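You operate a simulated robot arm through the tools that you are given. There is no shell and no other tool. Be economical: measure what you need, move in short steps, check, and stop when the job is done.

You run a simulated two-armed robot. Do the job below in one go: nothing can be reset, and whatever is moved stays where it is left.

JOB
Take the green-capped tube and leave it in the inside of the grey order tray. Take the short carton on the middle shelf of the parts rack and put it away on the low shelf of the cable table. Put the battery pack marked "half" from the start of the roller track on the blue lane and the battery pack labelled "flat" on the gap in the carton stack. Put the little box on the red tile. Put the spares box that says "clips" from the clear end of the packing bench on the green tile. Open the wide drawer. Do these in any order. Set down upright: short carton, battery pack, spares box.

It is judged by the outcome, as a careful person would: the job done as asked, and still so three seconds after it is handed in. It fails if anything else is knocked over, pushed out of place, dropped, spilled or broken.

ROBOT AND FRAMES
Two 7-joint arms with fingered hands on one trunk, on a base that drives. Base frame: it is fixed to the floor where the robot stands at the start and does not move with it; the origin is under the middle of the robot, x ahead of it, y to its left, z up. Lengths are in m, angles in rad, forces in N, time in s.
The left shoulder is at the start at [0.054, 0.176, 1.065], the right one opposite. With the tool pointing down near the work surface each hand reaches from about 0.3 to 0.74 m from the robot's upright axis, wherever it stands, measured 20 degrees to its own side. Places, roughly: battery pack [-3.75, -9.75, 1]; blue lane (39x21 cm) [-2.72, -9.92, 0.88]; gap in the carton stack (18x18 cm) [-2.16, -9.58, 0.48]; green tile (18x18x3 cm) [-5.1, -9.7, 0.9]; green-capped tube [0.5, 0, 1.75]; inside of the grey order tray (23x28 cm) [0.54, 0.18, 0.9]; little box [-4, -9.75, 1]; low shelf of the cable table [0.6, -1.4, 0.3]; red tile (18x18x3 cm) [-6, -8, 0.9]; short carton [0.75, 0, 1]; spares box [-5.5, -9.75, 1]; wide drawer [-6, -7.6, 0.7]. Payload 3.8 kg a hand.
The TCP of each hand is the grasp point between the finger pads, 0.026 m short of the fingertips. In the tool frame z runs along the fingers and y along their closing line. The gripper opens to 0.132 m. The gripper's body begins 0.073 m behind the TCP. The gripper is a hand of 3 fingers: y runs from the thumb to the fingers, the wrist lies at [0, 0, -0.224] in the tool frame, and closing takes about 1.5 s.
Orientation is that of the tool frame in the base frame, as [roll, pitch, yaw] about the fixed x, y, z axes, in that order (R = Rz(yaw) Ry(pitch) Rx(roll)). With the fingers straight down and closing along the base's y, the tool's x points along the base's -x, its y along +y and its z along -z.

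CONTROLS
- The arms move only by the tool play_rows. It takes "left_increments", "right_increments" or both (then of equal length, played together; a hand with none holds still); each is a list of rows, each a list of 6 numbers: the shift along the tool's x, y, z in m, then the turn, a rotation vector about the tool's x, y, z in rad. In form: [[dx, dy, dz, ax, ay, az], ...]. A call has 1 to 8 rows; each row is the pose to reach, as a shift and turn from the pose commanded when the call began, along the tool's axes at that moment. "left_jaw" and "right_jaw" are, for a hand that has rows, the opening in per cent of the stroke, from 0 (shut) to 100 (fully open), set as the call begins (left out, the last holds). A row lasts 0.2 s, in which the tool goes at most 0.05 m and 0.15 rad; a call with a longer step from one row to the next is refused whole, and so is a gripper value outside its range. A pose out of reach is approached as far as the arm can. The call stops where the force on the tool passes 40 N (or 10 N more than at its start, if that is more) or the arm is blocked; 0.2 s more then pass. The fingers move at their own pace (about 0.108 m/s each) and stop on an object; they squeeze with about 28 N. The grip force told is the motor's: it shows also when the fingers shut on nothing. Time passes only in rows, and 0.2 s behind the last, so rows that repeat a pose let the fingers close. It gives the time, the measured TCP pose, the force on the tool (base axes), the opening and the grip force at its end, in the units of the frame above (readings bear some noise), with the torque about the TCP (base axes, N m) and any sound that the robot's microphone picked up.
- Cameras (640 x 400 px; columns grow to the right, rows downward): "scene" is now at [0.1627, 0.0156, 1.0117]; the picture's right is [0.20, -0.98, 0.00], its down [0.39, 0.08, -0.92] and it looks along [0.90, 0.19, 0.40] (base axes); focal length 214 px, centre (320, 200). "left" rides on the left gripper at [-0.062, 0.003, -0.092] in its tool frame; the picture's right is [-0.05, -1.00, 0.00], its down [0.83, -0.04, -0.56] and it looks along [0.56, -0.03, 0.83] (tool axes); focal length 230 px, centre (320, 200). "right" rides on the right gripper at [0.061, 0.003, -0.092] in its tool frame; the picture's right is [-0.05, 1.00, 0.00], its down [-0.83, -0.04, -0.55] and it looks along [-0.55, -0.03, 0.83] (tool axes); focal length 230 px, centre (320, 200). There is no depth. A picture from a camera that has moved, and an enlarged one, comes with that camera's place and axes in the base frame and with its lens.
- camera(camera): a new picture of that camera. The clock stands still meanwhile.
- move_column(by): slides the trunk up (or, below 0, down) by that many m; the arms and the scene camera ride with it, the base frame stays. It gives what a move gives, with no picture.
- steer(legs): drives the robot by 1 to 6 legs, each [ahead, left, turn to the left] in m, m and rad, along the robot's own axes; the way and the turn of a leg run together, so that a leg with both is an arc; at most 1.5 m and 3.142 rad a leg. The arms and the cameras ride along, it lands a little off, and it stops where it bumps. It gives what a move gives.
- set_grasp(shape, hand): the hand has 3 fingers and takes this shape, open, in about a second: jaw (thumb against the fingers, like two jaws); tri (thumb and two fingers); tip (a fingertip pinch); poke (one finger out to press); point (the index stretched); flat (the hand flat); cup (the hand cupped); fist (a fist). The gripper value then closes the fingers along that shape, each until it touches; the sizes above hold for jaw. It gives what a move gives, with no picture.
- turn_head(pan, tilt): turns the head with the scene camera to pan (to the left, within 1.047 rad either way) and tilt (down, from -0.506 to 1.204), counted from straight ahead of the robot. It gives what a move gives.
- zoom(camera, box): a new picture of the part [left, top, right, bottom] of that camera's present view, enlarged. The clock stands still meanwhile.
- hand_in(): hands the job in; it is judged then, once.

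Work in short steps. Places have to be worked out from the pictures, the camera data and where the tool is seen: move nearer, look again, correct. Check each grasp and each placing, and mend what went wrong. You have 196 turns and 184 pictures in all, those below and enlarged ones among them. Open the grippers and draw the arms clear of the work before you hand the job in, unless the task says otherwise; then end with one line.

The tools are called after ">>>" as name(argument=value, ...) on one line, values as JSON. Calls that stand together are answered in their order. play_rows: Moves the arms, as the interface text tells. Its arguments: {"type":"object","properties":{"left_increments":{"type":"array","items":{"type":"array","items":{"type":"number"}}},"left_jaw":{"type":"number"},"right_increments":{"type":"array","items":{"type":"array","items":{"type":"number"}}},"right_jaw":{"type":"number"}},"required":[]} The other tools are called the same way: move_column (by) slides the trunk up or down; set_grasp (shape, hand) gives the hand a shape; steer (legs) drives the base; turn_head (pan, tilt) turns the head that bears the scene camera; camera (camera) takes a picture; zoom (camera, box) takes an enlarged picture of a part of a camera's view; hand_in () hands the job in.

At the start:

```text
t: 0.0
left_ee_pos: [0.4483, 0.2285, 1.002]
left_orientation: [-3.14, 0.008, 3.141]
left_contact_force: [-0.3, 0.7, -0.6]
left_moment: [0.0, 0.02, 0.03]
left_width: 0.1318
left_grip_force: 0.1
left_shape: jaw
right_ee_pos: [0.3565, -0.0908, 1.0022]
right_orientation: [-3.141, 0.005, 3.14]
right_contact_force: [-0.9, -0.8, -0.1]
right_moment: [-0.02, 0.0, -0.01]
right_width: 0.1318
right_grip_force: 0.2
right_shape: jaw
trunk travel left (down, up): [-0.375, 0.107]
robot x, y, heading: [-0.0022, 0.0004, 0.003]
head pan, tilt: [0.206, -0.407]
```

scene: 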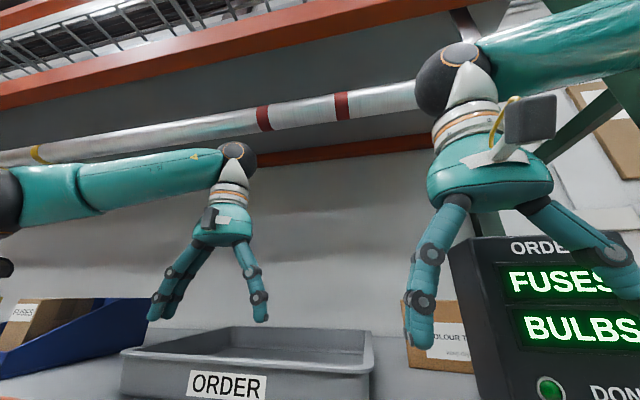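
right: 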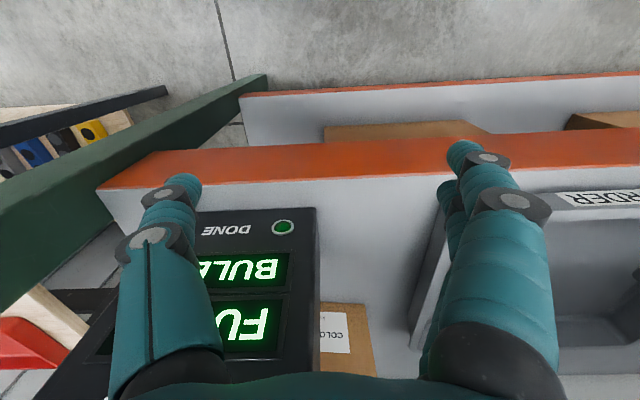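
left: 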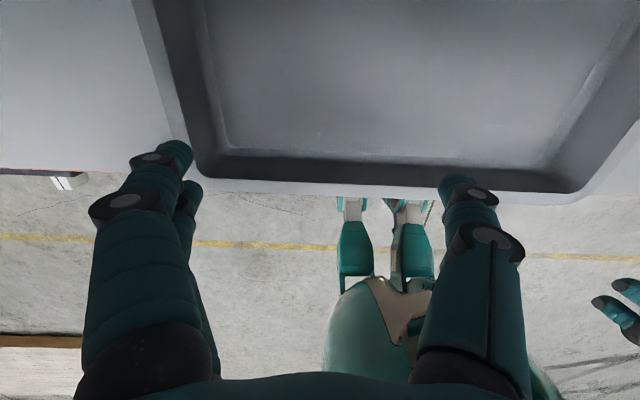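

The pictures show the order tray on the middle shelf and a wire top shelf. I look up and around to find the tube.

>>> turn_head(pan=0.0, tilt=-0.5)

>>> camera(camera="scene")

>>> turn_head(pan=0.0, tilt=0.3)

>>> camera(camera="scene")

>>> turn_head(pan=-1.0, tilt=0.3)

>>> camera(camera="scene")

```text
t: 0.7
left_ee_pos: [0.4495, 0.2287, 1.0024]
left_orientation: [-3.14, 0.004, 3.141]
left_contact_force: [-0.2, 0.4, 0.3]
left_moment: [-0.02, -0.03, 0.0]
left_width: 0.1318
left_grip_force: 0.1
left_shape: jaw
right_ee_pos: [0.3556, -0.0902, 1.0017]
right_orientation: [-3.14, 0.006, -3.14]
right_contact_force: [0.3, -0.5, 0.1]
right_moment: [0.01, -0.01, 0.01]
right_width: 0.1319
right_grip_force: 0.0
right_shape: jaw
trunk travel left (down, up): [-0.375, 0.107]
robot x, y, heading: [-0.0001, -0.0025, -0.003]
head pan, tilt: [0.0, -0.499]
```

```text
180 pictures are left
camera scene: at [0.1586, 0.0008, 1.0181], right [0.0, -1.0, 0.0], down [0.48, 0.0, -0.88], along [0.88, 0.0, 0.48], focal length 214 px, centre (320, 200)
```

scene: 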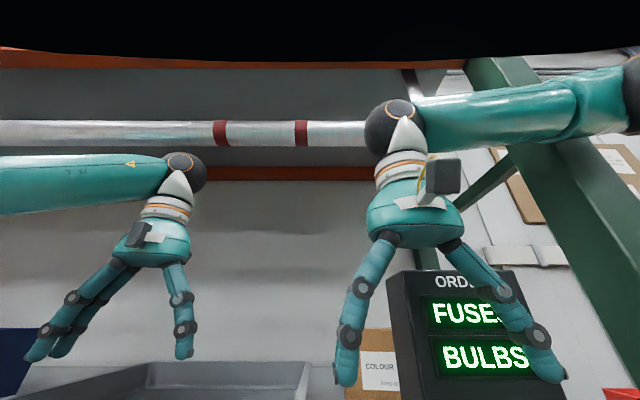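

```text
t: 1.9
left_ee_pos: [0.4483, 0.2293, 1.0018]
left_orientation: [-3.14, 0.004, 3.141]
left_contact_force: [0.0, 0.0, 0.1]
left_moment: [0.01, 0.01, -0.01]
left_width: 0.1318
left_grip_force: 0.0
left_shape: jaw
right_ee_pos: [0.356, -0.0901, 1.0025]
right_orientation: [3.141, 0.005, -3.141]
right_contact_force: [-0.2, -0.1, 0.3]
right_moment: [0.01, -0.01, 0.02]
right_width: 0.1318
right_grip_force: 0.1
right_shape: jaw
trunk travel left (down, up): [-0.375, 0.107]
robot x, y, heading: [0.0001, 0.0007, -0.002]
head pan, tilt: [0.0, 0.3]
```

```text
179 pictures are left
camera scene: at [0.1852, 0.0007, 0.9506], right [0.0, -1.0, 0.0], down [-0.29, 0.0, -0.96], along [0.96, 0.0, -0.29], focal length 214 px, centre (320, 200)
```

scene: 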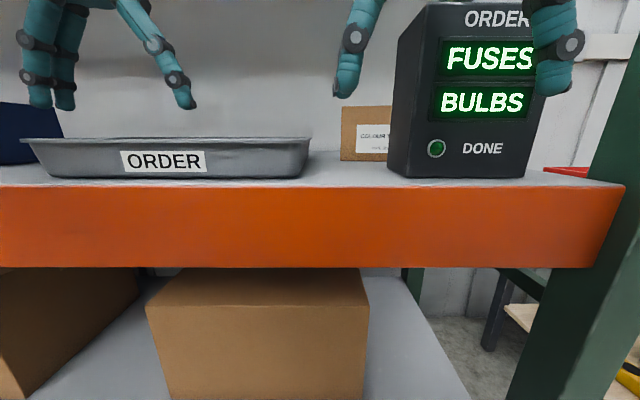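

```text
t: 3.1
left_ee_pos: [0.4486, 0.229, 1.0012]
left_orientation: [-3.14, 0.003, -3.14]
left_contact_force: [-0.4, 0.4, 0.0]
left_moment: [0.01, 0.0, 0.0]
left_width: 0.1321
left_grip_force: 0.0
left_shape: jaw
right_ee_pos: [0.3562, -0.09, 1.0028]
right_orientation: [-3.139, 0.004, 3.139]
right_contact_force: [-0.5, 0.0, -0.3]
right_moment: [0.02, -0.03, -0.01]
right_width: 0.1319
right_grip_force: 0.0
right_shape: jaw
trunk travel left (down, up): [-0.375, 0.107]
robot x, y, heading: [0.0003, 0.0007, -0.002]
head pan, tilt: [-1.0, 0.3]
```

```text
178 pictures are left
camera scene: at [0.1423, -0.0779, 0.9504], right [-0.84, -0.54, 0.0], down [-0.16, 0.25, -0.96], along [0.52, -0.8, -0.29], focal length 214 px, centre (320, 200)
```

scene: 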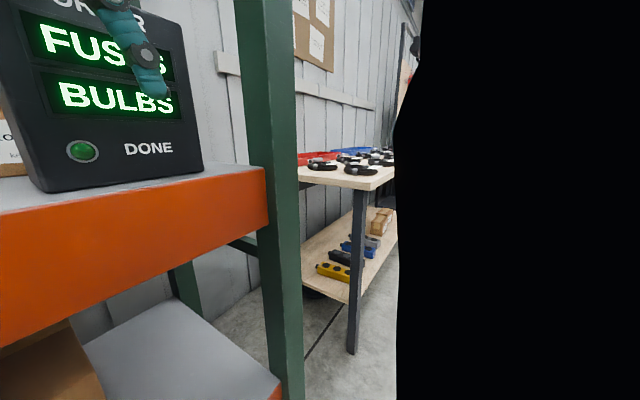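

The short carton stands behind the order display; the low cable table shelf is at the right. I back off to view the rack top.

>>> steer(legs=[[-0.8, 0, 0]])

>>> move_column(by=0.105)

>>> turn_head(pan=0.0, tilt=-0.4)

>>> camera(camera="scene")

>>> turn_head(pan=-0.6, tilt=0.2)

>>> camera(camera="scene")

```text
t: 7.4
left_ee_pos: [-0.3437, 0.2263, 1.0006]
left_orientation: [-3.14, 0.0, 3.14]
left_contact_force: [0.2, 0.4, -0.2]
left_moment: [-0.04, -0.02, -0.02]
left_width: 0.1318
left_grip_force: 0.0
left_shape: jaw
right_ee_pos: [-0.4385, -0.0913, 0.9995]
right_orientation: [-3.141, 0.0, 3.137]
right_contact_force: [0.0, 0.2, -0.3]
right_moment: [-0.02, -0.02, 0.02]
right_width: 0.1321
right_grip_force: 0.1
right_shape: jaw
trunk travel left (down, up): [-0.375, 0.107]
robot x, y, heading: [-0.8002, 0.0011, -0.009]
head pan, tilt: [-1.0, 0.3]
```

```text
t: 8.8
left_ee_pos: [-0.3426, 0.2284, 1.1025]
left_orientation: [3.14, -0.003, 3.138]
left_contact_force: [-0.1, 0.8, 0.5]
left_moment: [-0.01, 0.03, 0.05]
left_width: 0.1317
left_grip_force: 0.1
left_shape: jaw
right_ee_pos: [-0.4373, -0.0922, 1.1038]
right_orientation: [3.141, -0.005, 3.136]
right_contact_force: [-0.1, -0.8, -0.2]
right_moment: [0.01, 0.01, 0.02]
right_width: 0.1319
right_grip_force: 0.1
right_shape: jaw
trunk travel left (down, up): [-0.48, 0.002]
robot x, y, heading: [-0.7942, 0.0023, -0.003]
head pan, tilt: [-1.0, 0.3]
```

```text
t: 10.1
left_ee_pos: [-0.3442, 0.2267, 1.1048]
left_orientation: [3.141, -0.001, 3.137]
left_contact_force: [0.0, -0.3, -0.8]
left_moment: [-0.01, 0.02, -0.01]
left_width: 0.1316
left_grip_force: 0.0
left_shape: jaw
right_ee_pos: [-0.4377, -0.0927, 1.1049]
right_orientation: [3.141, 0.0, 3.136]
right_contact_force: [0.3, -0.2, -0.2]
right_moment: [-0.01, 0.02, 0.0]
right_width: 0.1319
right_grip_force: 0.0
right_shape: jaw
trunk travel left (down, up): [-0.48, 0.002]
robot x, y, heading: [-0.7963, 0.004, -0.007]
head pan, tilt: [0.0, -0.4]
```

```text
177 pictures are left
camera scene: at [-0.616, 0.0002, 1.1489], right [-0.01, -1.0, 0.0], down [0.39, 0.0, -0.92], along [0.92, 0.0, 0.39], focal length 214 px, centre (320, 200)
```

scene: 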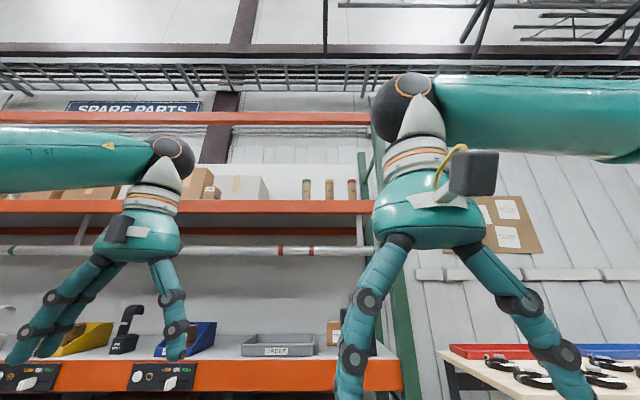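

```text
t: 11.1
left_ee_pos: [-0.3439, 0.228, 1.1069]
left_orientation: [-3.141, -0.001, 3.139]
left_contact_force: [-0.1, -0.2, -0.7]
left_moment: [0.04, 0.02, 0.02]
left_width: 0.1318
left_grip_force: 0.1
left_shape: jaw
right_ee_pos: [-0.4384, -0.0912, 1.1043]
right_orientation: [-3.142, 0.003, 3.137]
right_contact_force: [0.6, -0.3, 0.6]
right_moment: [-0.04, 0.0, -0.01]
right_width: 0.132
right_grip_force: 0.0
right_shape: jaw
trunk travel left (down, up): [-0.48, 0.002]
robot x, y, heading: [-0.798, -0.0005, -0.007]
head pan, tilt: [-0.6, 0.201]
```

```text
176 pictures are left
camera scene: at [-0.6125, -0.0523, 1.0975], right [-0.57, -0.82, 0.0], down [-0.16, 0.11, -0.98], along [0.81, -0.56, -0.2], focal length 214 px, centre (320, 200)
```

scene: 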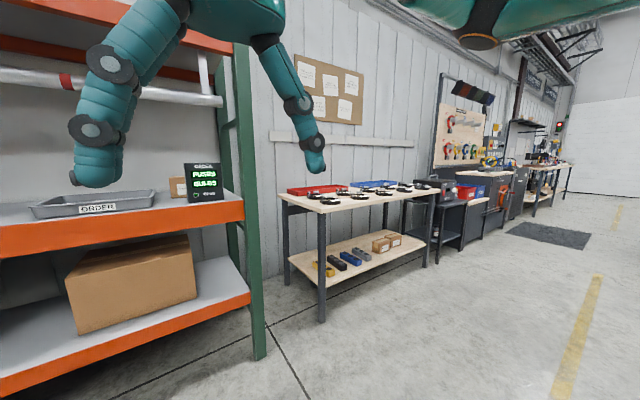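

>>> turn_head(pan=0.0, tilt=-0.4)

>>> zoom(camera="scene", box=[200, 160, 400, 285])

```text
t: 12.1
left_ee_pos: [-0.3449, 0.2279, 1.1055]
left_orientation: [3.141, 0.0, 3.138]
left_contact_force: [0.8, 0.3, -0.2]
left_moment: [-0.01, 0.0, -0.04]
left_width: 0.1318
left_grip_force: 0.0
left_shape: jaw
right_ee_pos: [-0.4382, -0.0914, 1.1055]
right_orientation: [3.141, -0.001, 3.136]
right_contact_force: [0.3, 0.2, 0.3]
right_moment: [-0.01, 0.0, 0.02]
right_width: 0.1318
right_grip_force: 0.0
right_shape: jaw
trunk travel left (down, up): [-0.48, 0.002]
robot x, y, heading: [-0.7994, 0.0028, -0.007]
head pan, tilt: [0.0, -0.4]
```

```text
3.20 times, centred on (300, 222) of scene
camera zoom: at [-0.616, 0.0002, 1.1488], right [-0.01, -1.0, 0.0], down [0.39, 0.0, -0.92], along [0.92, -0.01, 0.39], focal length 686 px, centre (384, 128)
```

zoom: 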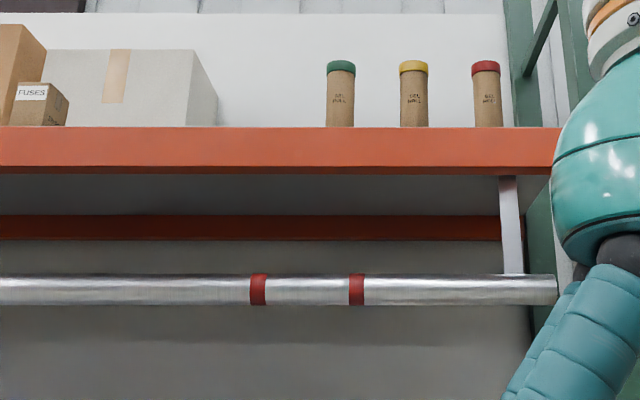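

The green-capped tube is left of the yellow and red ones, at about y 0.07, standing on z≈1.6. I raise the left hand while turning it to point ahead.

>>> play_rows(left_increments=[[0, 0, -0.04, 0, -0.15, 0], [0, 0, -0.08, 0, -0.3, 0], [0, 0, -0.12, 0, -0.45, 0], [0, 0, -0.16, 0, -0.6, 0], [0, 0, -0.2, 0, -0.75, 0], [0, 0, -0.24, 0, -0.9, 0], [0, 0, -0.28, 0, -1.05, 0], [0, 0, -0.32, 0, -1.2, 0]])

```text
t: 13.9
left_ee_pos: [-0.3432, 0.227, 1.4253]
left_orientation: [-3.141, 1.203, 3.138]
left_contact_force: [0.1, -0.2, -0.2]
left_moment: [0.0, 0.01, 0.01]
left_width: 0.1319
left_grip_force: 0.1
left_shape: jaw
right_ee_pos: [-0.439, -0.0929, 1.1049]
right_orientation: [3.142, 0.001, 3.135]
right_contact_force: [-0.5, -0.9, 0.4]
right_moment: [0.0, -0.02, 0.01]
right_width: 0.1322
right_grip_force: 0.0
right_shape: jaw
trunk travel left (down, up): [-0.48, 0.002]
robot x, y, heading: [-0.7993, 0.0011, -0.007]
head pan, tilt: [0.0, -0.4]
```

Continuing the turn to horizontal, up to z≈1.68 and in to y≈0.1.

>>> play_rows(left_increments=[[-0.047, -0.02, 0, 0, -0.07, 0], [-0.093, -0.04, 0, 0, -0.13, 0], [-0.14, -0.06, 0, 0, -0.2, 0], [-0.187, -0.08, 0, 0, -0.26, 0], [-0.233, -0.1, 0, 0, -0.32, 0], [-0.275, -0.12, 0, 0, -0.37, 0]])

>>> camera(camera="left")

>>> camera(camera="scene")

```text
refused: row 1 steps farther than a row can; nothing moved
```

```text
174 pictures are left
camera left: at [-0.4082, 0.2316, 1.5156], right [0.01, -1.0, 0.05], down [-0.82, -0.04, -0.58], along [0.58, -0.03, -0.82], focal length 230 px, centre (320, 200)
```

left: 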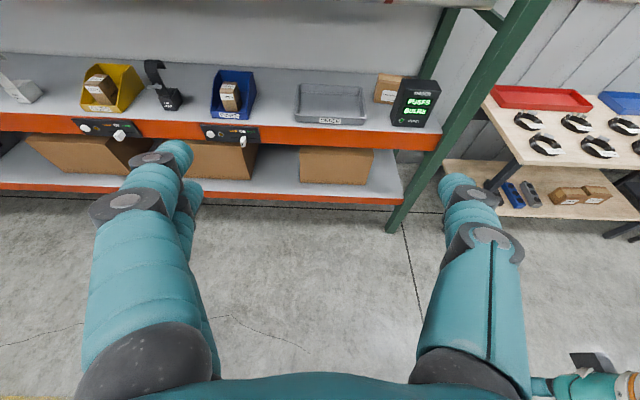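

```text
173 pictures are left
camera scene: at [-0.6163, 0.0002, 1.149], right [0.0, -1.0, 0.0], down [0.39, 0.0, -0.92], along [0.92, 0.0, 0.39], focal length 214 px, centre (320, 200)
```

scene: 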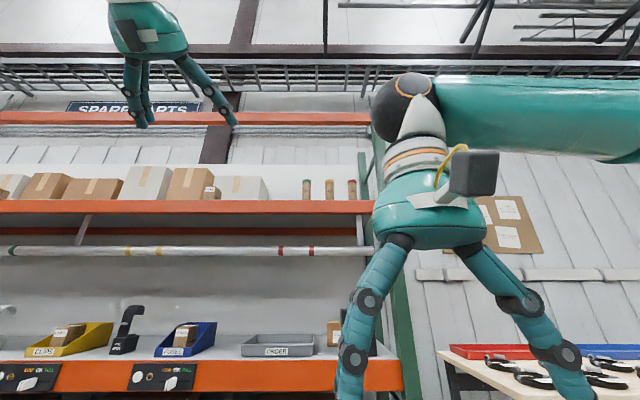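

Row steps were slightly too long; same move with smaller rows.

>>> play_rows(left_increments=[[-0.035, -0.015, 0, 0, -0.05, 0], [-0.07, -0.03, 0, 0, -0.1, 0], [-0.105, -0.045, 0, 0, -0.15, 0], [-0.14, -0.06, 0, 0, -0.2, 0], [-0.175, -0.08, 0, 0, -0.25, 0], [-0.21, -0.1, 0, 0, -0.31, 0], [-0.245, -0.11, 0, 0, -0.35, 0], [-0.275, -0.12, 0, 0, -0.37, 0]])

>>> camera(camera="left")

```text
t: 15.7
left_ee_pos: [-0.2441, 0.1049, 1.6824]
left_orientation: [0.844, 1.569, 0.841]
left_contact_force: [-0.2, -0.6, 0.0]
left_moment: [0.0, 0.01, 0.05]
left_width: 0.1319
left_grip_force: 0.0
left_shape: jaw
right_ee_pos: [-0.439, -0.0922, 1.1053]
right_orientation: [-3.141, 0.0, 3.137]
right_contact_force: [0.0, 0.6, -1.5]
right_moment: [0.02, 0.0, 0.02]
right_width: 0.1318
right_grip_force: 0.0
right_shape: jaw
trunk travel left (down, up): [-0.48, 0.002]
robot x, y, heading: [-0.8005, 0.0029, -0.004]
head pan, tilt: [0.0, -0.4]
```

```text
172 pictures are left
camera left: at [-0.3391, 0.109, 1.7428], right [0.0, -1.0, 0.05], down [-0.55, -0.04, -0.83], along [0.83, -0.03, -0.55], focal length 230 px, centre (320, 200)
```

left: 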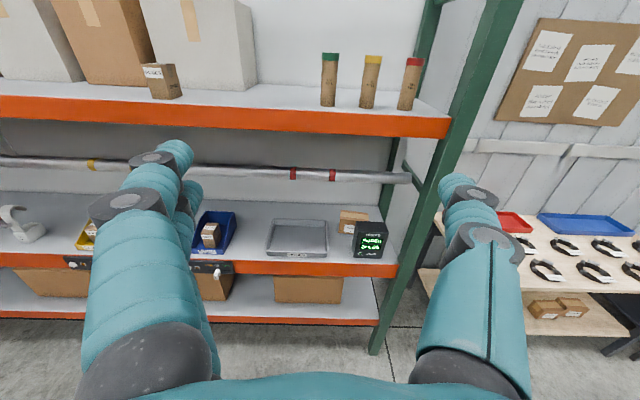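

Tube estimated at x≈0.46–0.5, y≈0.073, z 1.585–1.73. I shift the hand to y 0.073, z 1.66 and drive closer.

>>> play_rows(left_increments=[[0.02, -0.032, 0, 0, 0, 0]])

>>> steer(legs=[[0.53, 0, 0]])

>>> camera(camera="left")

>>> camera(camera="scene")

```text
t: 16.1
left_ee_pos: [-0.2446, 0.073, 1.6614]
left_orientation: [2.565, 1.569, 2.56]
left_contact_force: [0.1, -0.2, -0.7]
left_moment: [-0.01, 0.01, 0.02]
left_width: 0.1318
left_grip_force: 0.2
left_shape: jaw
right_ee_pos: [-0.4385, -0.0925, 1.1054]
right_orientation: [3.139, 0.0, 3.136]
right_contact_force: [-0.6, 0.4, 0.3]
right_moment: [0.04, 0.01, -0.03]
right_width: 0.1318
right_grip_force: 0.0
right_shape: jaw
trunk travel left (down, up): [-0.48, 0.002]
robot x, y, heading: [-0.7996, -0.0017, -0.003]
head pan, tilt: [0.0, -0.4]
```

```text
t: 19.1
left_ee_pos: [0.2824, 0.0734, 1.6626]
left_orientation: [2.029, 1.57, 2.023]
left_contact_force: [0.4, -0.1, 0.1]
left_moment: [0.01, 0.0, -0.01]
left_width: 0.1318
left_grip_force: 0.0
left_shape: jaw
right_ee_pos: [0.0901, -0.0935, 1.1063]
right_orientation: [3.141, 0.001, 3.138]
right_contact_force: [0.3, 0.6, 1.0]
right_moment: [0.0, 0.0, 0.02]
right_width: 0.1319
right_grip_force: 0.0
right_shape: jaw
trunk travel left (down, up): [-0.48, 0.002]
robot x, y, heading: [-0.2703, 0.0019, -0.005]
head pan, tilt: [0.0, -0.4]
```

```text
171 pictures are left
camera left: at [0.1885, 0.0773, 1.7237], right [0.0, -1.0, 0.05], down [-0.56, -0.04, -0.83], along [0.83, -0.03, -0.55], focal length 230 px, centre (320, 200)
```

left: 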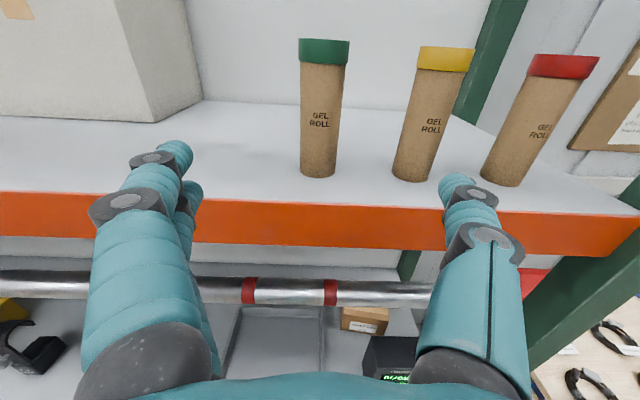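

```text
170 pictures are left
camera scene: at [-0.0882, -0.0015, 1.1491], right [0.0, -1.0, 0.0], down [0.39, 0.0, -0.92], along [0.92, 0.0, 0.39], focal length 214 px, centre (320, 200)
```

scene: 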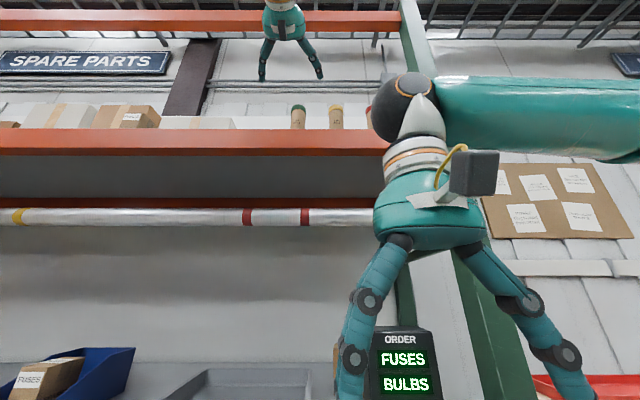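

Tube centre ≈ (0.472, 0.072), between the fingers' lines. I drive in 0.14 and check.

>>> steer(legs=[[0.14, 0, 0]])

>>> camera(camera="left")

```text
t: 20.5
left_ee_pos: [0.4174, 0.0737, 1.6649]
left_orientation: [-0.19, 1.57, -0.194]
left_contact_force: [-0.2, 0.2, 0.1]
left_moment: [0.02, 0.0, -0.01]
left_width: 0.1319
left_grip_force: 0.0
left_shape: jaw
right_ee_pos: [0.2255, -0.0939, 1.1057]
right_orientation: [-3.141, 0.005, 3.137]
right_contact_force: [-0.3, 0.5, 0.5]
right_moment: [0.0, 0.0, 0.01]
right_width: 0.1319
right_grip_force: 0.1
right_shape: jaw
trunk travel left (down, up): [-0.48, 0.002]
robot x, y, heading: [-0.1344, 0.0024, -0.008]
head pan, tilt: [0.0, -0.4]
```

```text
169 pictures are left
camera left: at [0.325, 0.0767, 1.7247], right [0.0, -1.0, 0.05], down [-0.55, -0.04, -0.83], along [0.83, -0.03, -0.55], focal length 230 px, centre (320, 200)
```

left: 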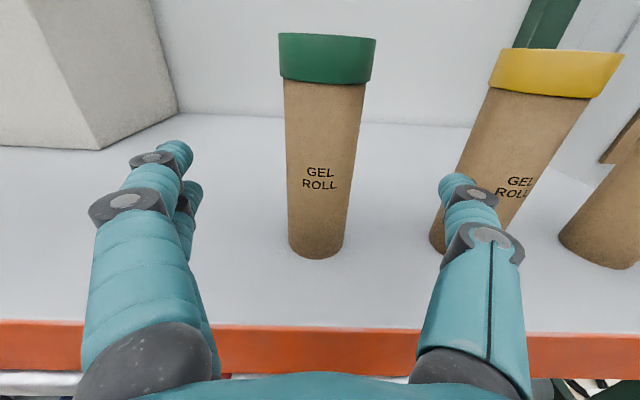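

Fix: tube centre x≈0.477. I advance the hand 0.058 along its axis and close.

>>> play_rows(left_increments=[[0, 0, 0.02, 0, 0, 0], [0, 0, 0.04, 0, 0, 0], [0, 0, 0.058, 0, 0, 0]])

>>> play_rows(left_increments=[[0, 0, 0, 0, 0, 0], [0, 0, 0, 0, 0, 0], [0, 0, 0, 0, 0, 0], [0, 0, 0, 0, 0, 0], [0, 0, 0, 0, 0, 0], [0, 0, 0, 0, 0, 0], [0, 0, 0, 0, 0, 0]], left_jaw=0)

>>> camera(camera="left")

```text
t: 21.3
left_ee_pos: [0.4774, 0.0721, 1.6628]
left_orientation: [1.444, 1.57, 1.44]
left_contact_force: [-0.3, 0.3, 0.8]
left_moment: [0.01, -0.01, -0.01]
left_width: 0.1319
left_grip_force: 0.0
left_shape: jaw
right_ee_pos: [0.2277, -0.094, 1.1054]
right_orientation: [-3.141, 0.002, 3.138]
right_contact_force: [-0.7, -0.6, 0.0]
right_moment: [0.0, -0.01, 0.0]
right_width: 0.132
right_grip_force: 0.1
right_shape: jaw
trunk travel left (down, up): [-0.48, 0.002]
robot x, y, heading: [-0.1349, 0.0016, -0.005]
head pan, tilt: [0.0, -0.4]
```

```text
t: 22.9
left_ee_pos: [0.4777, 0.0718, 1.6631]
left_orientation: [1.839, 1.571, 1.833]
left_contact_force: [0.2, -0.6, 0.5]
left_moment: [0.0, -0.06, 0.02]
left_width: 0.0345
left_grip_force: 28.0
left_shape: jaw
right_ee_pos: [0.2274, -0.0941, 1.1051]
right_orientation: [3.14, 0.001, 3.138]
right_contact_force: [-0.2, 0.4, 0.5]
right_moment: [-0.02, 0.02, 0.0]
right_width: 0.132
right_grip_force: 0.0
right_shape: jaw
trunk travel left (down, up): [-0.48, 0.002]
robot x, y, heading: [-0.1305, 0.0021, -0.008]
head pan, tilt: [0.0, -0.4]
```

```text
168 pictures are left
camera left: at [0.3845, 0.0761, 1.7237], right [0.0, -1.0, 0.05], down [-0.56, -0.04, -0.83], along [0.83, -0.03, -0.55], focal length 230 px, centre (320, 200)
```

left: 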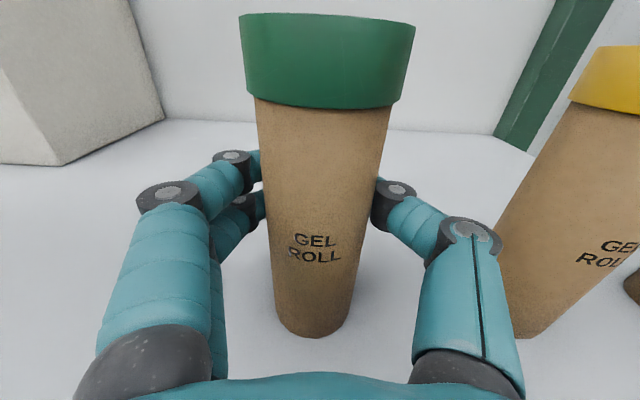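

Gripped with 28 N. I lift 0.04 and then back out.

>>> play_rows(left_increments=[[-0.015, 0, 0, 0, 0, 0], [-0.03, 0, 0, 0, 0, 0], [-0.04, 0, 0, 0, 0, 0]])

>>> camera(camera="left")

>>> steer(legs=[[-0.4, 0, 0]])

```text
t: 23.7
left_ee_pos: [0.4784, 0.0745, 1.6914]
left_orientation: [2.255, 1.57, 2.254]
left_contact_force: [0.7, 0.1, -1.5]
left_moment: [-0.03, 0.0, -0.02]
left_width: 0.0341
left_grip_force: 27.7
left_shape: jaw
left hand out of reach, approached as far as the arm can: row 3
right_ee_pos: [0.2277, -0.0933, 1.1056]
right_orientation: [3.141, -0.001, 3.138]
right_contact_force: [0.2, 0.9, 1.1]
right_moment: [-0.05, 0.0, -0.02]
right_width: 0.132
right_grip_force: 0.1
right_shape: jaw
trunk travel left (down, up): [-0.48, 0.002]
robot x, y, heading: [-0.1339, -0.001, -0.004]
head pan, tilt: [0.0, -0.4]
```

```text
167 pictures are left
camera left: at [0.3856, 0.0784, 1.7531], right [0.0, -1.0, 0.05], down [-0.56, -0.04, -0.83], along [0.83, -0.03, -0.55], focal length 230 px, centre (320, 200)
```

left: 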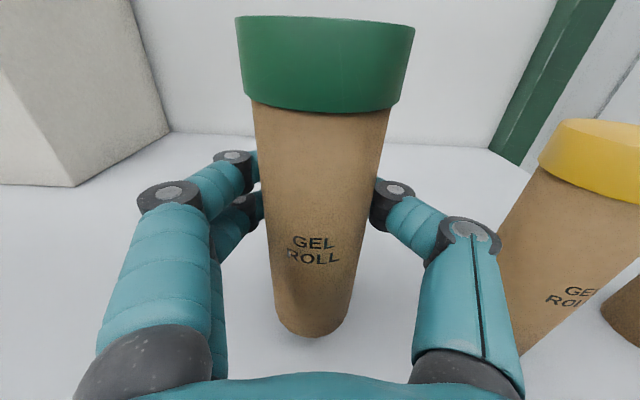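

```text
t: 26.1
left_ee_pos: [0.0824, 0.0749, 1.691]
left_orientation: [0.775, 1.57, 0.77]
left_contact_force: [0.7, 0.2, -1.1]
left_moment: [-0.02, -0.01, 0.01]
left_width: 0.0336
left_grip_force: 28.8
left_shape: jaw
right_ee_pos: [-0.1702, -0.0924, 1.1043]
right_orientation: [3.142, 0.0, 3.138]
right_contact_force: [0.0, -0.4, 0.3]
right_moment: [-0.02, -0.01, 0.0]
right_width: 0.132
right_grip_force: 0.1
right_shape: jaw
trunk travel left (down, up): [-0.48, 0.002]
robot x, y, heading: [-0.5311, -0.0023, -0.004]
head pan, tilt: [0.0, -0.4]
```

Tube is held and clear of the shelf. I turn the hand back down while lowering it.

>>> play_rows(left_increments=[[0.04, 0.01, -0.01, 0, 0.14, 0], [0.08, 0.02, -0.02, 0, 0.28, 0], [0.12, 0.03, -0.03, 0, 0.42, 0], [0.16, 0.04, -0.04, 0, 0.56, 0], [0.2, 0.05, -0.05, 0, 0.7, 0], [0.24, 0.07, -0.06, 0, 0.84, 0], [0.28, 0.08, -0.07, 0, 0.98, 0], [0.32, 0.1, -0.08, 0, 1.12, 0]])

>>> turn_head(pan=0.0, tilt=0.25)

>>> camera(camera="scene")

```text
t: 27.9
left_ee_pos: [-0.0039, 0.1664, 1.3772]
left_orientation: [3.139, 0.451, 3.137]
left_contact_force: [-0.9, -1.6, -0.9]
left_moment: [0.15, -0.1, 0.08]
left_width: 0.0333
left_grip_force: 28.1
left_shape: jaw
left hand out of reach, approached as far as the arm can: row 1, 2, 3, 4, 5, 6
right_ee_pos: [-0.173, -0.0984, 1.1064]
right_orientation: [3.137, 0.006, 3.139]
right_contact_force: [-1.0, -0.8, 0.9]
right_moment: [0.07, -0.05, 0.02]
right_width: 0.1318
right_grip_force: 0.0
right_shape: jaw
trunk travel left (down, up): [-0.48, 0.002]
robot x, y, heading: [-0.532, 0.001, -0.004]
head pan, tilt: [0.0, -0.4]
```

```text
t: 29.0
left_ee_pos: [0.0024, 0.1756, 1.3751]
left_orientation: [-3.132, 0.448, -3.132]
left_contact_force: [-0.4, -0.2, -0.9]
left_moment: [0.03, -0.03, -0.01]
left_width: 0.0333
left_grip_force: 27.9
left_shape: jaw
right_ee_pos: [-0.1695, -0.0929, 1.105]
right_orientation: [-3.141, -0.001, 3.137]
right_contact_force: [-0.4, -0.2, 1.2]
right_moment: [0.04, 0.03, 0.04]
right_width: 0.132
right_grip_force: 0.0
right_shape: jaw
trunk travel left (down, up): [-0.48, 0.002]
robot x, y, heading: [-0.5305, 0.0045, 0.0]
head pan, tilt: [0.0, 0.25]
```

```text
166 pictures are left
camera scene: at [-0.3272, -0.0012, 1.093], right [0.0, -1.0, 0.0], down [-0.25, 0.0, -0.97], along [0.97, 0.0, -0.25], focal length 214 px, centre (320, 200)
```

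scene: 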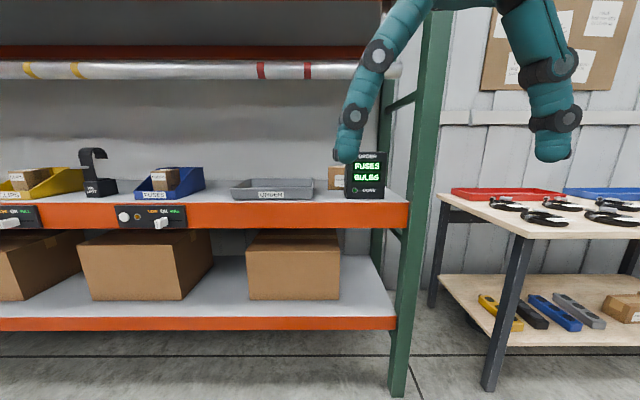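

I finish turning the hand downward at z≈1.1, keeping it in front of the rack.

>>> play_rows(left_increments=[[0.03, 0.005, 0.04, 0, 0.08, 0], [0.06, 0.01, 0.08, 0, 0.15, 0], [0.085, 0.01, 0.12, 0, 0.23, 0], [0.11, 0.01, 0.16, 0, 0.31, 0], [0.135, 0.01, 0.2, 0, 0.39, 0], [0.153, 0.01, 0.226, 0, 0.45, 0], [0.153, 0.01, 0.226, 0, 0.45, 0]])

>>> camera(camera="left")

```text
refused: row 1 steps farther than a row can; nothing moved
```

```text
165 pictures are left
camera left: at [0.016, 0.18, 1.4835], right [0.05, -1.0, 0.03], down [-0.99, -0.05, 0.14], along [-0.14, -0.04, -0.99], focal length 230 px, centre (320, 200)
```

left: 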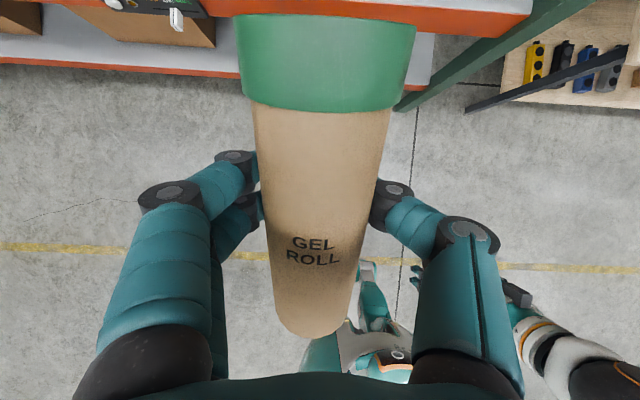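

Tube still held; the rows just need to be shorter.

>>> play_rows(left_increments=[[0.02, 0, 0.03, 0, 0.06, 0], [0.04, 0, 0.06, 0, 0.12, 0], [0.06, 0.01, 0.09, 0, 0.18, 0], [0.08, 0.01, 0.12, 0, 0.24, 0], [0.1, 0.01, 0.15, 0, 0.3, 0], [0.12, 0.01, 0.18, 0, 0.36, 0], [0.14, 0.01, 0.208, 0, 0.42, 0], [0.153, 0.01, 0.226, 0, 0.45, 0]])

>>> steer(legs=[[0.5, 0, 0]])

>>> camera(camera="left")

>>> camera(camera="scene")

```text
t: 30.8
left_ee_pos: [-0.0378, 0.1845, 1.102]
left_orientation: [3.14, 0.0, 3.137]
left_contact_force: [-0.6, -0.8, -1.6]
left_moment: [0.02, -0.02, -0.01]
left_width: 0.033
left_grip_force: 28.1
left_shape: jaw
right_ee_pos: [-0.1695, -0.0929, 1.1057]
right_orientation: [-3.141, 0.0, 3.138]
right_contact_force: [-0.6, 0.6, 0.4]
right_moment: [-0.01, -0.03, 0.0]
right_width: 0.132
right_grip_force: 0.1
right_shape: jaw
trunk travel left (down, up): [-0.48, 0.002]
robot x, y, heading: [-0.5306, 0.0011, -0.005]
head pan, tilt: [0.0, 0.25]
```

```text
t: 33.4
left_ee_pos: [0.4015, 0.183, 1.1012]
left_orientation: [3.13, 0.006, 3.111]
left_contact_force: [0.1, 0.2, -1.3]
left_moment: [0.03, -0.04, 0.03]
left_width: 0.0329
left_grip_force: 28.4
left_shape: jaw
right_ee_pos: [0.2768, -0.0909, 1.1095]
right_orientation: [-3.141, 0.01, -3.139]
right_contact_force: [-0.1, -0.6, -0.2]
right_moment: [-0.01, 0.02, 0.01]
right_width: 0.1318
right_grip_force: 0.1
right_shape: jaw
trunk travel left (down, up): [-0.48, 0.002]
robot x, y, heading: [-0.0727, 0.0001, 0.0]
head pan, tilt: [0.0, 0.25]
stopped in leg 1: the robot was blocked; the commanded pose is now the measured one
```

```text
164 pictures are left
camera left: at [0.4614, 0.1842, 1.1934], right [0.02, -1.0, -0.01], down [-0.83, -0.02, 0.55], along [-0.55, 0.0, -0.83], focal length 230 px, centre (320, 200)
```

left: 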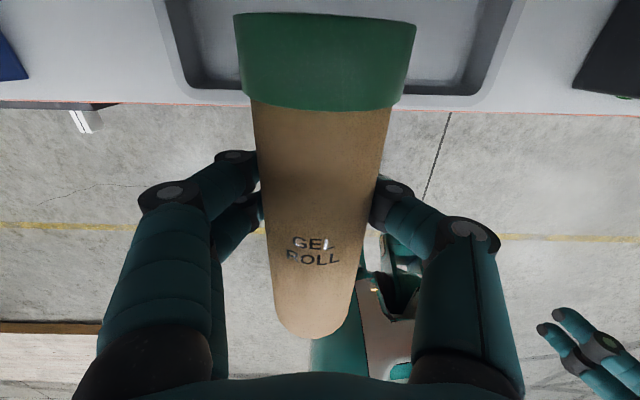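

```text
163 pictures are left
camera scene: at [0.1202, 0.0008, 1.0949], right [0.0, -1.0, 0.0], down [-0.24, 0.0, -0.97], along [0.97, 0.0, -0.24], focal length 214 px, centre (320, 200)
```

scene: 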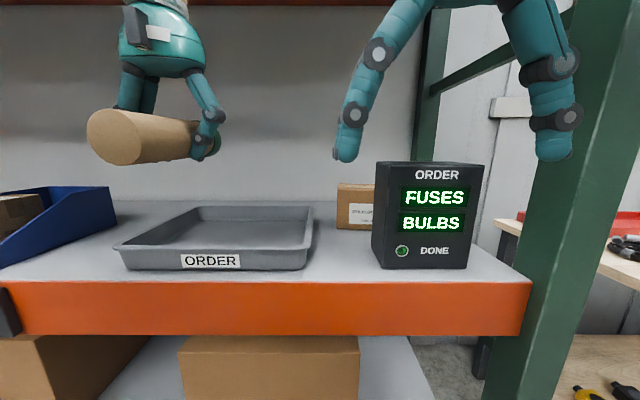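

Blocked: the left wrist (z≈1.33) likely met the hanging pole at z≈1.3. I back off, lower the trunk and check the pole.

>>> steer(legs=[[-0.25, 0, 0]])

>>> move_column(by=-0.1)

>>> turn_head(pan=0.1, tilt=-0.15)

>>> camera(camera="scene")

```text
t: 35.3
left_ee_pos: [0.1631, 0.1811, 1.0952]
left_orientation: [3.13, -0.01, 3.113]
left_contact_force: [-1.0, -0.4, -1.4]
left_moment: [0.01, -0.05, 0.0]
left_width: 0.033
left_grip_force: 27.3
left_shape: jaw
right_ee_pos: [0.0365, -0.0931, 1.1054]
right_orientation: [-3.141, 0.0, 3.14]
right_contact_force: [0.7, -0.1, -0.1]
right_moment: [-0.03, -0.01, 0.0]
right_width: 0.1319
right_grip_force: 0.1
right_shape: jaw
trunk travel left (down, up): [-0.48, 0.002]
robot x, y, heading: [-0.3229, 0.0001, -0.003]
head pan, tilt: [0.0, 0.25]
```

```text
t: 36.6
left_ee_pos: [0.1627, 0.1796, 0.9945]
left_orientation: [3.13, -0.009, 3.114]
left_contact_force: [-0.1, -0.6, -1.2]
left_moment: [0.0, -0.02, -0.05]
left_width: 0.033
left_grip_force: 27.6
left_shape: jaw
right_ee_pos: [0.036, -0.0937, 1.0064]
right_orientation: [3.141, 0.001, 3.141]
right_contact_force: [0.7, 1.0, -0.1]
right_moment: [0.0, -0.03, 0.0]
right_width: 0.1315
right_grip_force: 0.0
right_shape: jaw
trunk travel left (down, up): [-0.38, 0.102]
robot x, y, heading: [-0.3233, 0.0003, 0.001]
head pan, tilt: [0.0, 0.25]
```

```text
t: 37.5
left_ee_pos: [0.1623, 0.1804, 0.9951]
left_orientation: [3.13, -0.011, 3.114]
left_contact_force: [-1.3, 0.3, -1.9]
left_moment: [-0.01, -0.04, -0.01]
left_width: 0.0332
left_grip_force: 27.8
left_shape: jaw
right_ee_pos: [0.0369, -0.0943, 1.0051]
right_orientation: [-3.14, 0.001, 3.139]
right_contact_force: [0.4, -0.1, 0.2]
right_moment: [-0.01, -0.02, 0.0]
right_width: 0.1318
right_grip_force: 0.0
right_shape: jaw
trunk travel left (down, up): [-0.38, 0.102]
robot x, y, heading: [-0.3233, -0.0022, -0.001]
head pan, tilt: [0.099, -0.15]
```

```text
162 pictures are left
camera scene: at [-0.1416, 0.0065, 0.9962], right [0.1, -1.0, 0.0], down [0.15, 0.01, -0.99], along [0.98, 0.1, 0.15], focal length 214 px, centre (320, 200)
```

scene: 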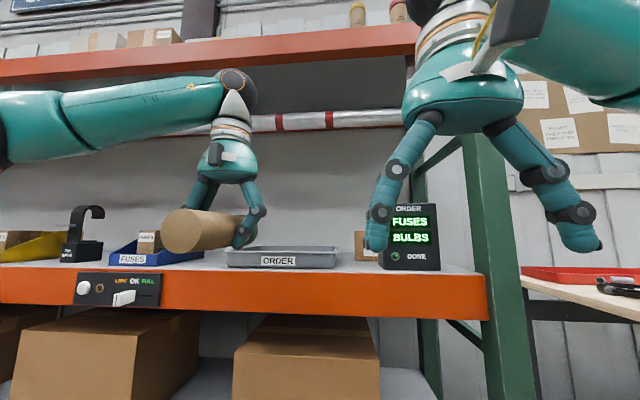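

Pole is still in place. I drive in with the wrist at z≈1.22, as at the start.

>>> steer(legs=[[0.32, 0, 0]])

>>> turn_head(pan=0.2, tilt=0.3)

>>> camera(camera="scene")

>>> camera(camera="left")

```text
t: 39.4
left_ee_pos: [0.431, 0.1813, 0.9972]
left_orientation: [3.13, -0.006, 3.11]
left_contact_force: [0.3, 0.0, -1.9]
left_moment: [0.01, 0.0, 0.02]
left_width: 0.0329
left_grip_force: 28.1
left_shape: jaw
right_ee_pos: [0.3043, -0.0925, 1.0033]
right_orientation: [-3.135, -0.007, 3.133]
right_contact_force: [0.0, 0.7, 0.4]
right_moment: [-0.01, -0.01, -0.04]
right_width: 0.1319
right_grip_force: 0.0
right_shape: jaw
trunk travel left (down, up): [-0.38, 0.102]
robot x, y, heading: [-0.0466, -0.0007, -0.009]
head pan, tilt: [0.099, -0.15]
stopped in leg 1: the robot was blocked; the commanded pose is now the measured one
```

```text
t: 40.3
left_ee_pos: [0.4317, 0.1809, 0.9985]
left_orientation: [3.131, -0.002, 3.109]
left_contact_force: [-0.5, -0.4, -1.1]
left_moment: [0.02, -0.01, 0.04]
left_width: 0.033
left_grip_force: 28.1
left_shape: jaw
right_ee_pos: [0.3036, -0.0936, 1.0039]
right_orientation: [-3.131, -0.008, 3.131]
right_contact_force: [0.3, 0.1, 0.1]
right_moment: [0.0, 0.02, -0.01]
right_width: 0.1319
right_grip_force: 0.0
right_shape: jaw
trunk travel left (down, up): [-0.38, 0.102]
robot x, y, heading: [-0.0461, -0.0011, -0.004]
head pan, tilt: [0.201, 0.3]
```

```text
161 pictures are left
camera scene: at [0.1339, 0.0186, 0.9569], right [0.19, -0.98, 0.0], down [-0.28, -0.06, -0.96], along [0.94, 0.18, -0.29], focal length 214 px, centre (320, 200)
```

scene: 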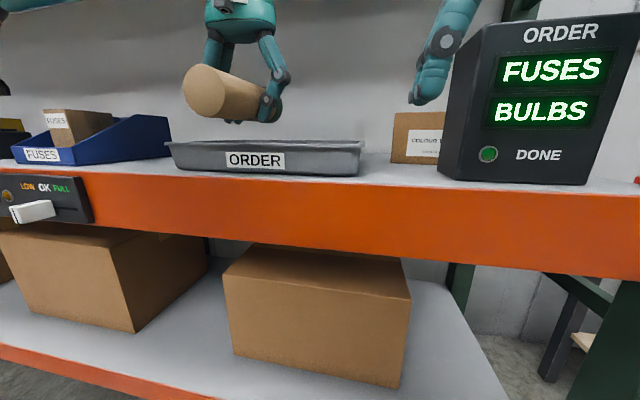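

```text
160 pictures are left
camera left: at [0.4918, 0.1815, 1.09], right [0.02, -1.0, -0.01], down [-0.83, -0.02, 0.56], along [-0.56, 0.0, -0.83], focal length 230 px, centre (320, 200)
```

left: 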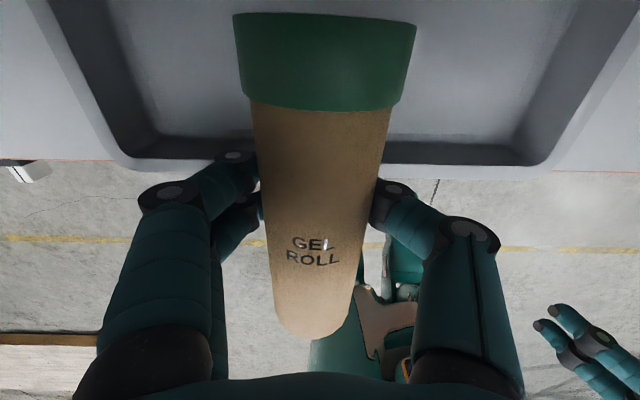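

Blocked again at robot x −0.046. I look up-left to see what touches.

>>> turn_head(pan=0.5, tilt=-0.5)

>>> camera(camera="scene")

>>> turn_head(pan=0.3, tilt=1.1)

>>> camera(camera="scene")

```text
t: 41.4
left_ee_pos: [0.4297, 0.1805, 0.9979]
left_orientation: [3.132, -0.004, 3.11]
left_contact_force: [0.5, -0.5, -1.0]
left_moment: [0.02, -0.04, -0.01]
left_width: 0.0329
left_grip_force: 28.3
left_shape: jaw
right_ee_pos: [0.305, -0.0943, 1.0035]
right_orientation: [-3.133, -0.007, 3.133]
right_contact_force: [0.2, 0.5, 0.1]
right_moment: [0.02, -0.01, -0.02]
right_width: 0.132
right_grip_force: 0.1
right_shape: jaw
trunk travel left (down, up): [-0.38, 0.102]
robot x, y, heading: [-0.0474, -0.0008, -0.007]
head pan, tilt: [0.499, -0.499]
```

```text
159 pictures are left
camera scene: at [0.1008, 0.0324, 1.0243], right [0.47, -0.88, 0.01], down [0.43, 0.22, -0.88], along [0.77, 0.42, 0.48], focal length 214 px, centre (320, 200)
```

scene: 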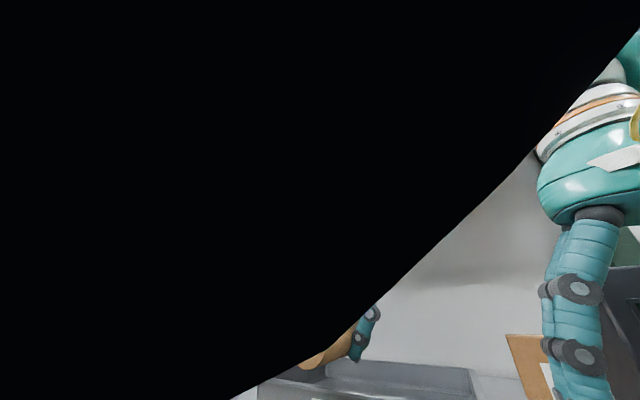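

```text
t: 43.1
left_ee_pos: [0.4312, 0.1801, 0.9982]
left_orientation: [3.13, -0.005, 3.107]
left_contact_force: [0.5, 0.3, -1.5]
left_moment: [-0.01, -0.03, 0.02]
left_width: 0.033
left_grip_force: 28.2
left_shape: jaw
right_ee_pos: [0.3038, -0.0948, 1.0029]
right_orientation: [-3.133, -0.007, 3.133]
right_contact_force: [-0.5, -0.3, 0.1]
right_moment: [0.0, -0.03, -0.02]
right_width: 0.132
right_grip_force: 0.1
right_shape: jaw
trunk travel left (down, up): [-0.38, 0.102]
robot x, y, heading: [-0.0449, -0.0017, -0.004]
head pan, tilt: [0.3, 1.1]
```

```text
158 pictures are left
camera scene: at [0.1032, 0.0185, 0.8905], right [0.29, -0.96, 0.0], down [-0.85, -0.26, -0.46], along [0.44, 0.13, -0.89], focal length 214 px, centre (320, 200)
```

scene: 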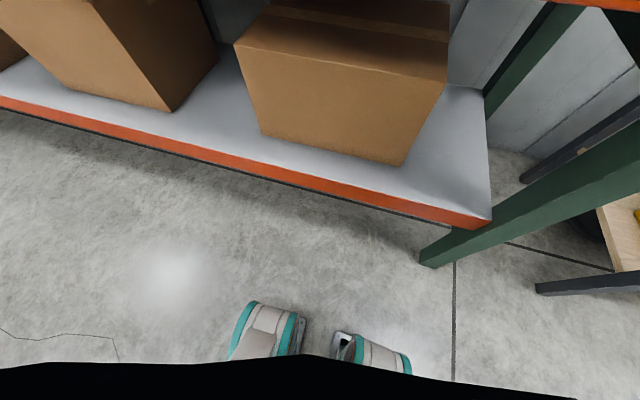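

Nothing at the feet; the left arm itself is probably against the pole. I lower the hand 0.02 (tube stays above the rim, z≈0.94) and reach forward with the arm.

>>> play_rows(left_increments=[[0, 0, 0.01, 0, 0, 0], [0, 0, 0.02, 0, 0, 0], [-0.03, 0, 0.02, 0, 0, 0], [-0.06, 0, 0.02, 0, 0, 0], [-0.09, 0, 0.02, 0, 0, 0], [-0.115, 0, 0.02, 0, 0, 0]])

>>> camera(camera="left")

```text
t: 44.5
left_ee_pos: [0.5464, 0.1775, 0.978]
left_orientation: [3.13, -0.003, 3.109]
left_contact_force: [0.0, 0.3, -1.2]
left_moment: [0.01, 0.01, 0.01]
left_width: 0.0327
left_grip_force: 28.2
left_shape: jaw
right_ee_pos: [0.3038, -0.0948, 1.0034]
right_orientation: [-3.133, -0.007, 3.133]
right_contact_force: [0.5, -0.2, -0.1]
right_moment: [-0.02, 0.02, -0.03]
right_width: 0.1319
right_grip_force: 0.1
right_shape: jaw
trunk travel left (down, up): [-0.38, 0.102]
robot x, y, heading: [-0.0469, 0.0004, -0.009]
head pan, tilt: [0.3, 1.1]
```

```text
157 pictures are left
camera left: at [0.607, 0.1779, 1.0693], right [0.02, -1.0, -0.01], down [-0.83, -0.02, 0.56], along [-0.56, 0.0, -0.83], focal length 230 px, centre (320, 200)
```

left: 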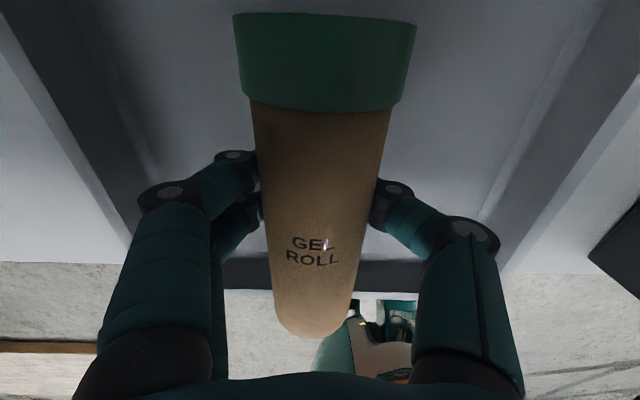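

Now over the tray with the base end about 4 cm inside the front wall. I lower until it touches.

>>> play_rows(left_increments=[[0, 0, 0.015, 0, 0, 0], [0, 0, 0.03, 0, 0, 0], [0, 0, 0.037, 0, 0, 0], [0, 0, 0.044, 0, 0, 0]])

>>> camera(camera="left")

```text
t: 45.5
left_ee_pos: [0.5464, 0.1769, 0.9343]
left_orientation: [3.131, -0.004, 3.109]
left_contact_force: [-0.5, -0.2, -0.3]
left_moment: [-0.01, -0.01, 0.02]
left_width: 0.033
left_grip_force: 28.0
left_shape: jaw
right_ee_pos: [0.3041, -0.094, 1.003]
right_orientation: [-3.134, -0.008, 3.132]
right_contact_force: [0.2, 0.0, 0.1]
right_moment: [0.0, -0.03, 0.03]
right_width: 0.1321
right_grip_force: 0.0
right_shape: jaw
trunk travel left (down, up): [-0.38, 0.102]
robot x, y, heading: [-0.0506, -0.0018, -0.009]
head pan, tilt: [0.3, 1.1]
```

```text
156 pictures are left
camera left: at [0.6063, 0.1781, 1.0256], right [0.02, -1.0, -0.01], down [-0.83, -0.02, 0.56], along [-0.56, 0.0, -0.83], focal length 230 px, centre (320, 200)
```

left: 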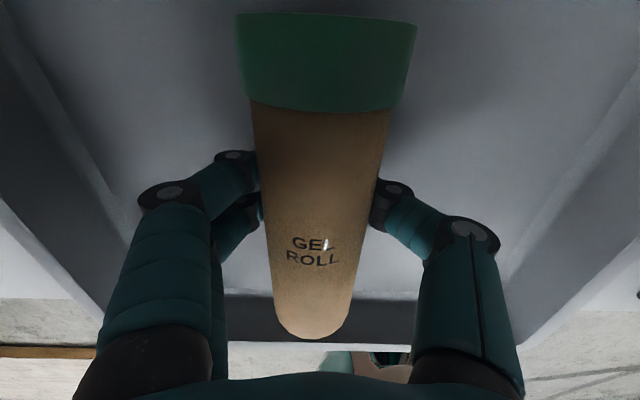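

Force dropped slightly; I creep down a little further.

>>> play_rows(left_increments=[[0, 0, 0.004, 0, 0, 0], [0, 0, 0.008, 0, 0, 0], [0, 0, 0.012, 0, 0, 0], [0, 0, 0.016, 0, 0, 0]])

```text
t: 46.2
left_ee_pos: [0.5475, 0.1771, 0.9328]
left_orientation: [3.136, 0.009, 3.108]
left_contact_force: [-2.3, 1.2, 14.3]
left_moment: [0.37, 0.03, 0.05]
left_width: 0.0346
left_grip_force: 28.0
left_shape: jaw
right_ee_pos: [0.3035, -0.0933, 1.0031]
right_orientation: [-3.135, -0.009, 3.135]
right_contact_force: [0.2, 0.6, 0.5]
right_moment: [0.02, 0.0, 0.02]
right_width: 0.1318
right_grip_force: 0.0
right_shape: jaw
trunk travel left (down, up): [-0.38, 0.102]
robot x, y, heading: [-0.0505, 0.0004, -0.005]
head pan, tilt: [0.3, 1.1]
stopped in row 3 (left hand): the force on the tool passed its limit at 44 N (the readings are from after the stop); the commanded pose is now the measured one
```

It rests on the tray floor. I open the fingers and rise.

>>> play_rows(left_increments=[[0, 0, 0, 0, 0, 0], [0, 0, 0, 0, 0, 0], [0, 0, 0, 0, 0, 0], [0, 0, 0, 0, 0, 0], [0, 0, -0.02, 0, 0, 0], [0, 0, -0.05, 0, 0, 0], [0, 0, -0.07, 0, 0, 0]], left_jaw=70)

>>> camera(camera="left")

```text
t: 47.8
left_ee_pos: [0.5459, 0.177, 1.0008]
left_orientation: [3.135, 0.005, 3.11]
left_contact_force: [-0.3, -0.2, 0.8]
left_moment: [-0.02, -0.02, 0.02]
left_width: 0.0921
left_grip_force: 0.0
left_shape: jaw
right_ee_pos: [0.3035, -0.0946, 1.0032]
right_orientation: [-3.135, -0.009, 3.134]
right_contact_force: [-0.2, -0.1, 0.1]
right_moment: [0.04, -0.01, 0.05]
right_width: 0.1319
right_grip_force: 0.0
right_shape: jaw
trunk travel left (down, up): [-0.38, 0.102]
robot x, y, heading: [-0.0473, -0.0031, -0.004]
head pan, tilt: [0.3, 1.1]
```

```text
155 pictures are left
camera left: at [0.6059, 0.1784, 1.0934], right [0.02, -1.0, -0.01], down [-0.83, -0.02, 0.55], along [-0.55, -0.01, -0.83], focal length 230 px, centre (320, 200)
```

left: 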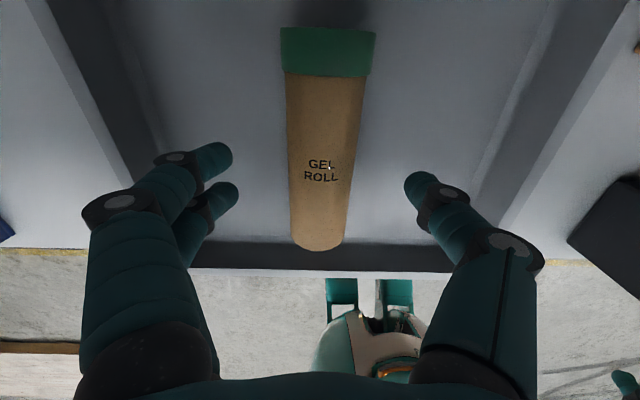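

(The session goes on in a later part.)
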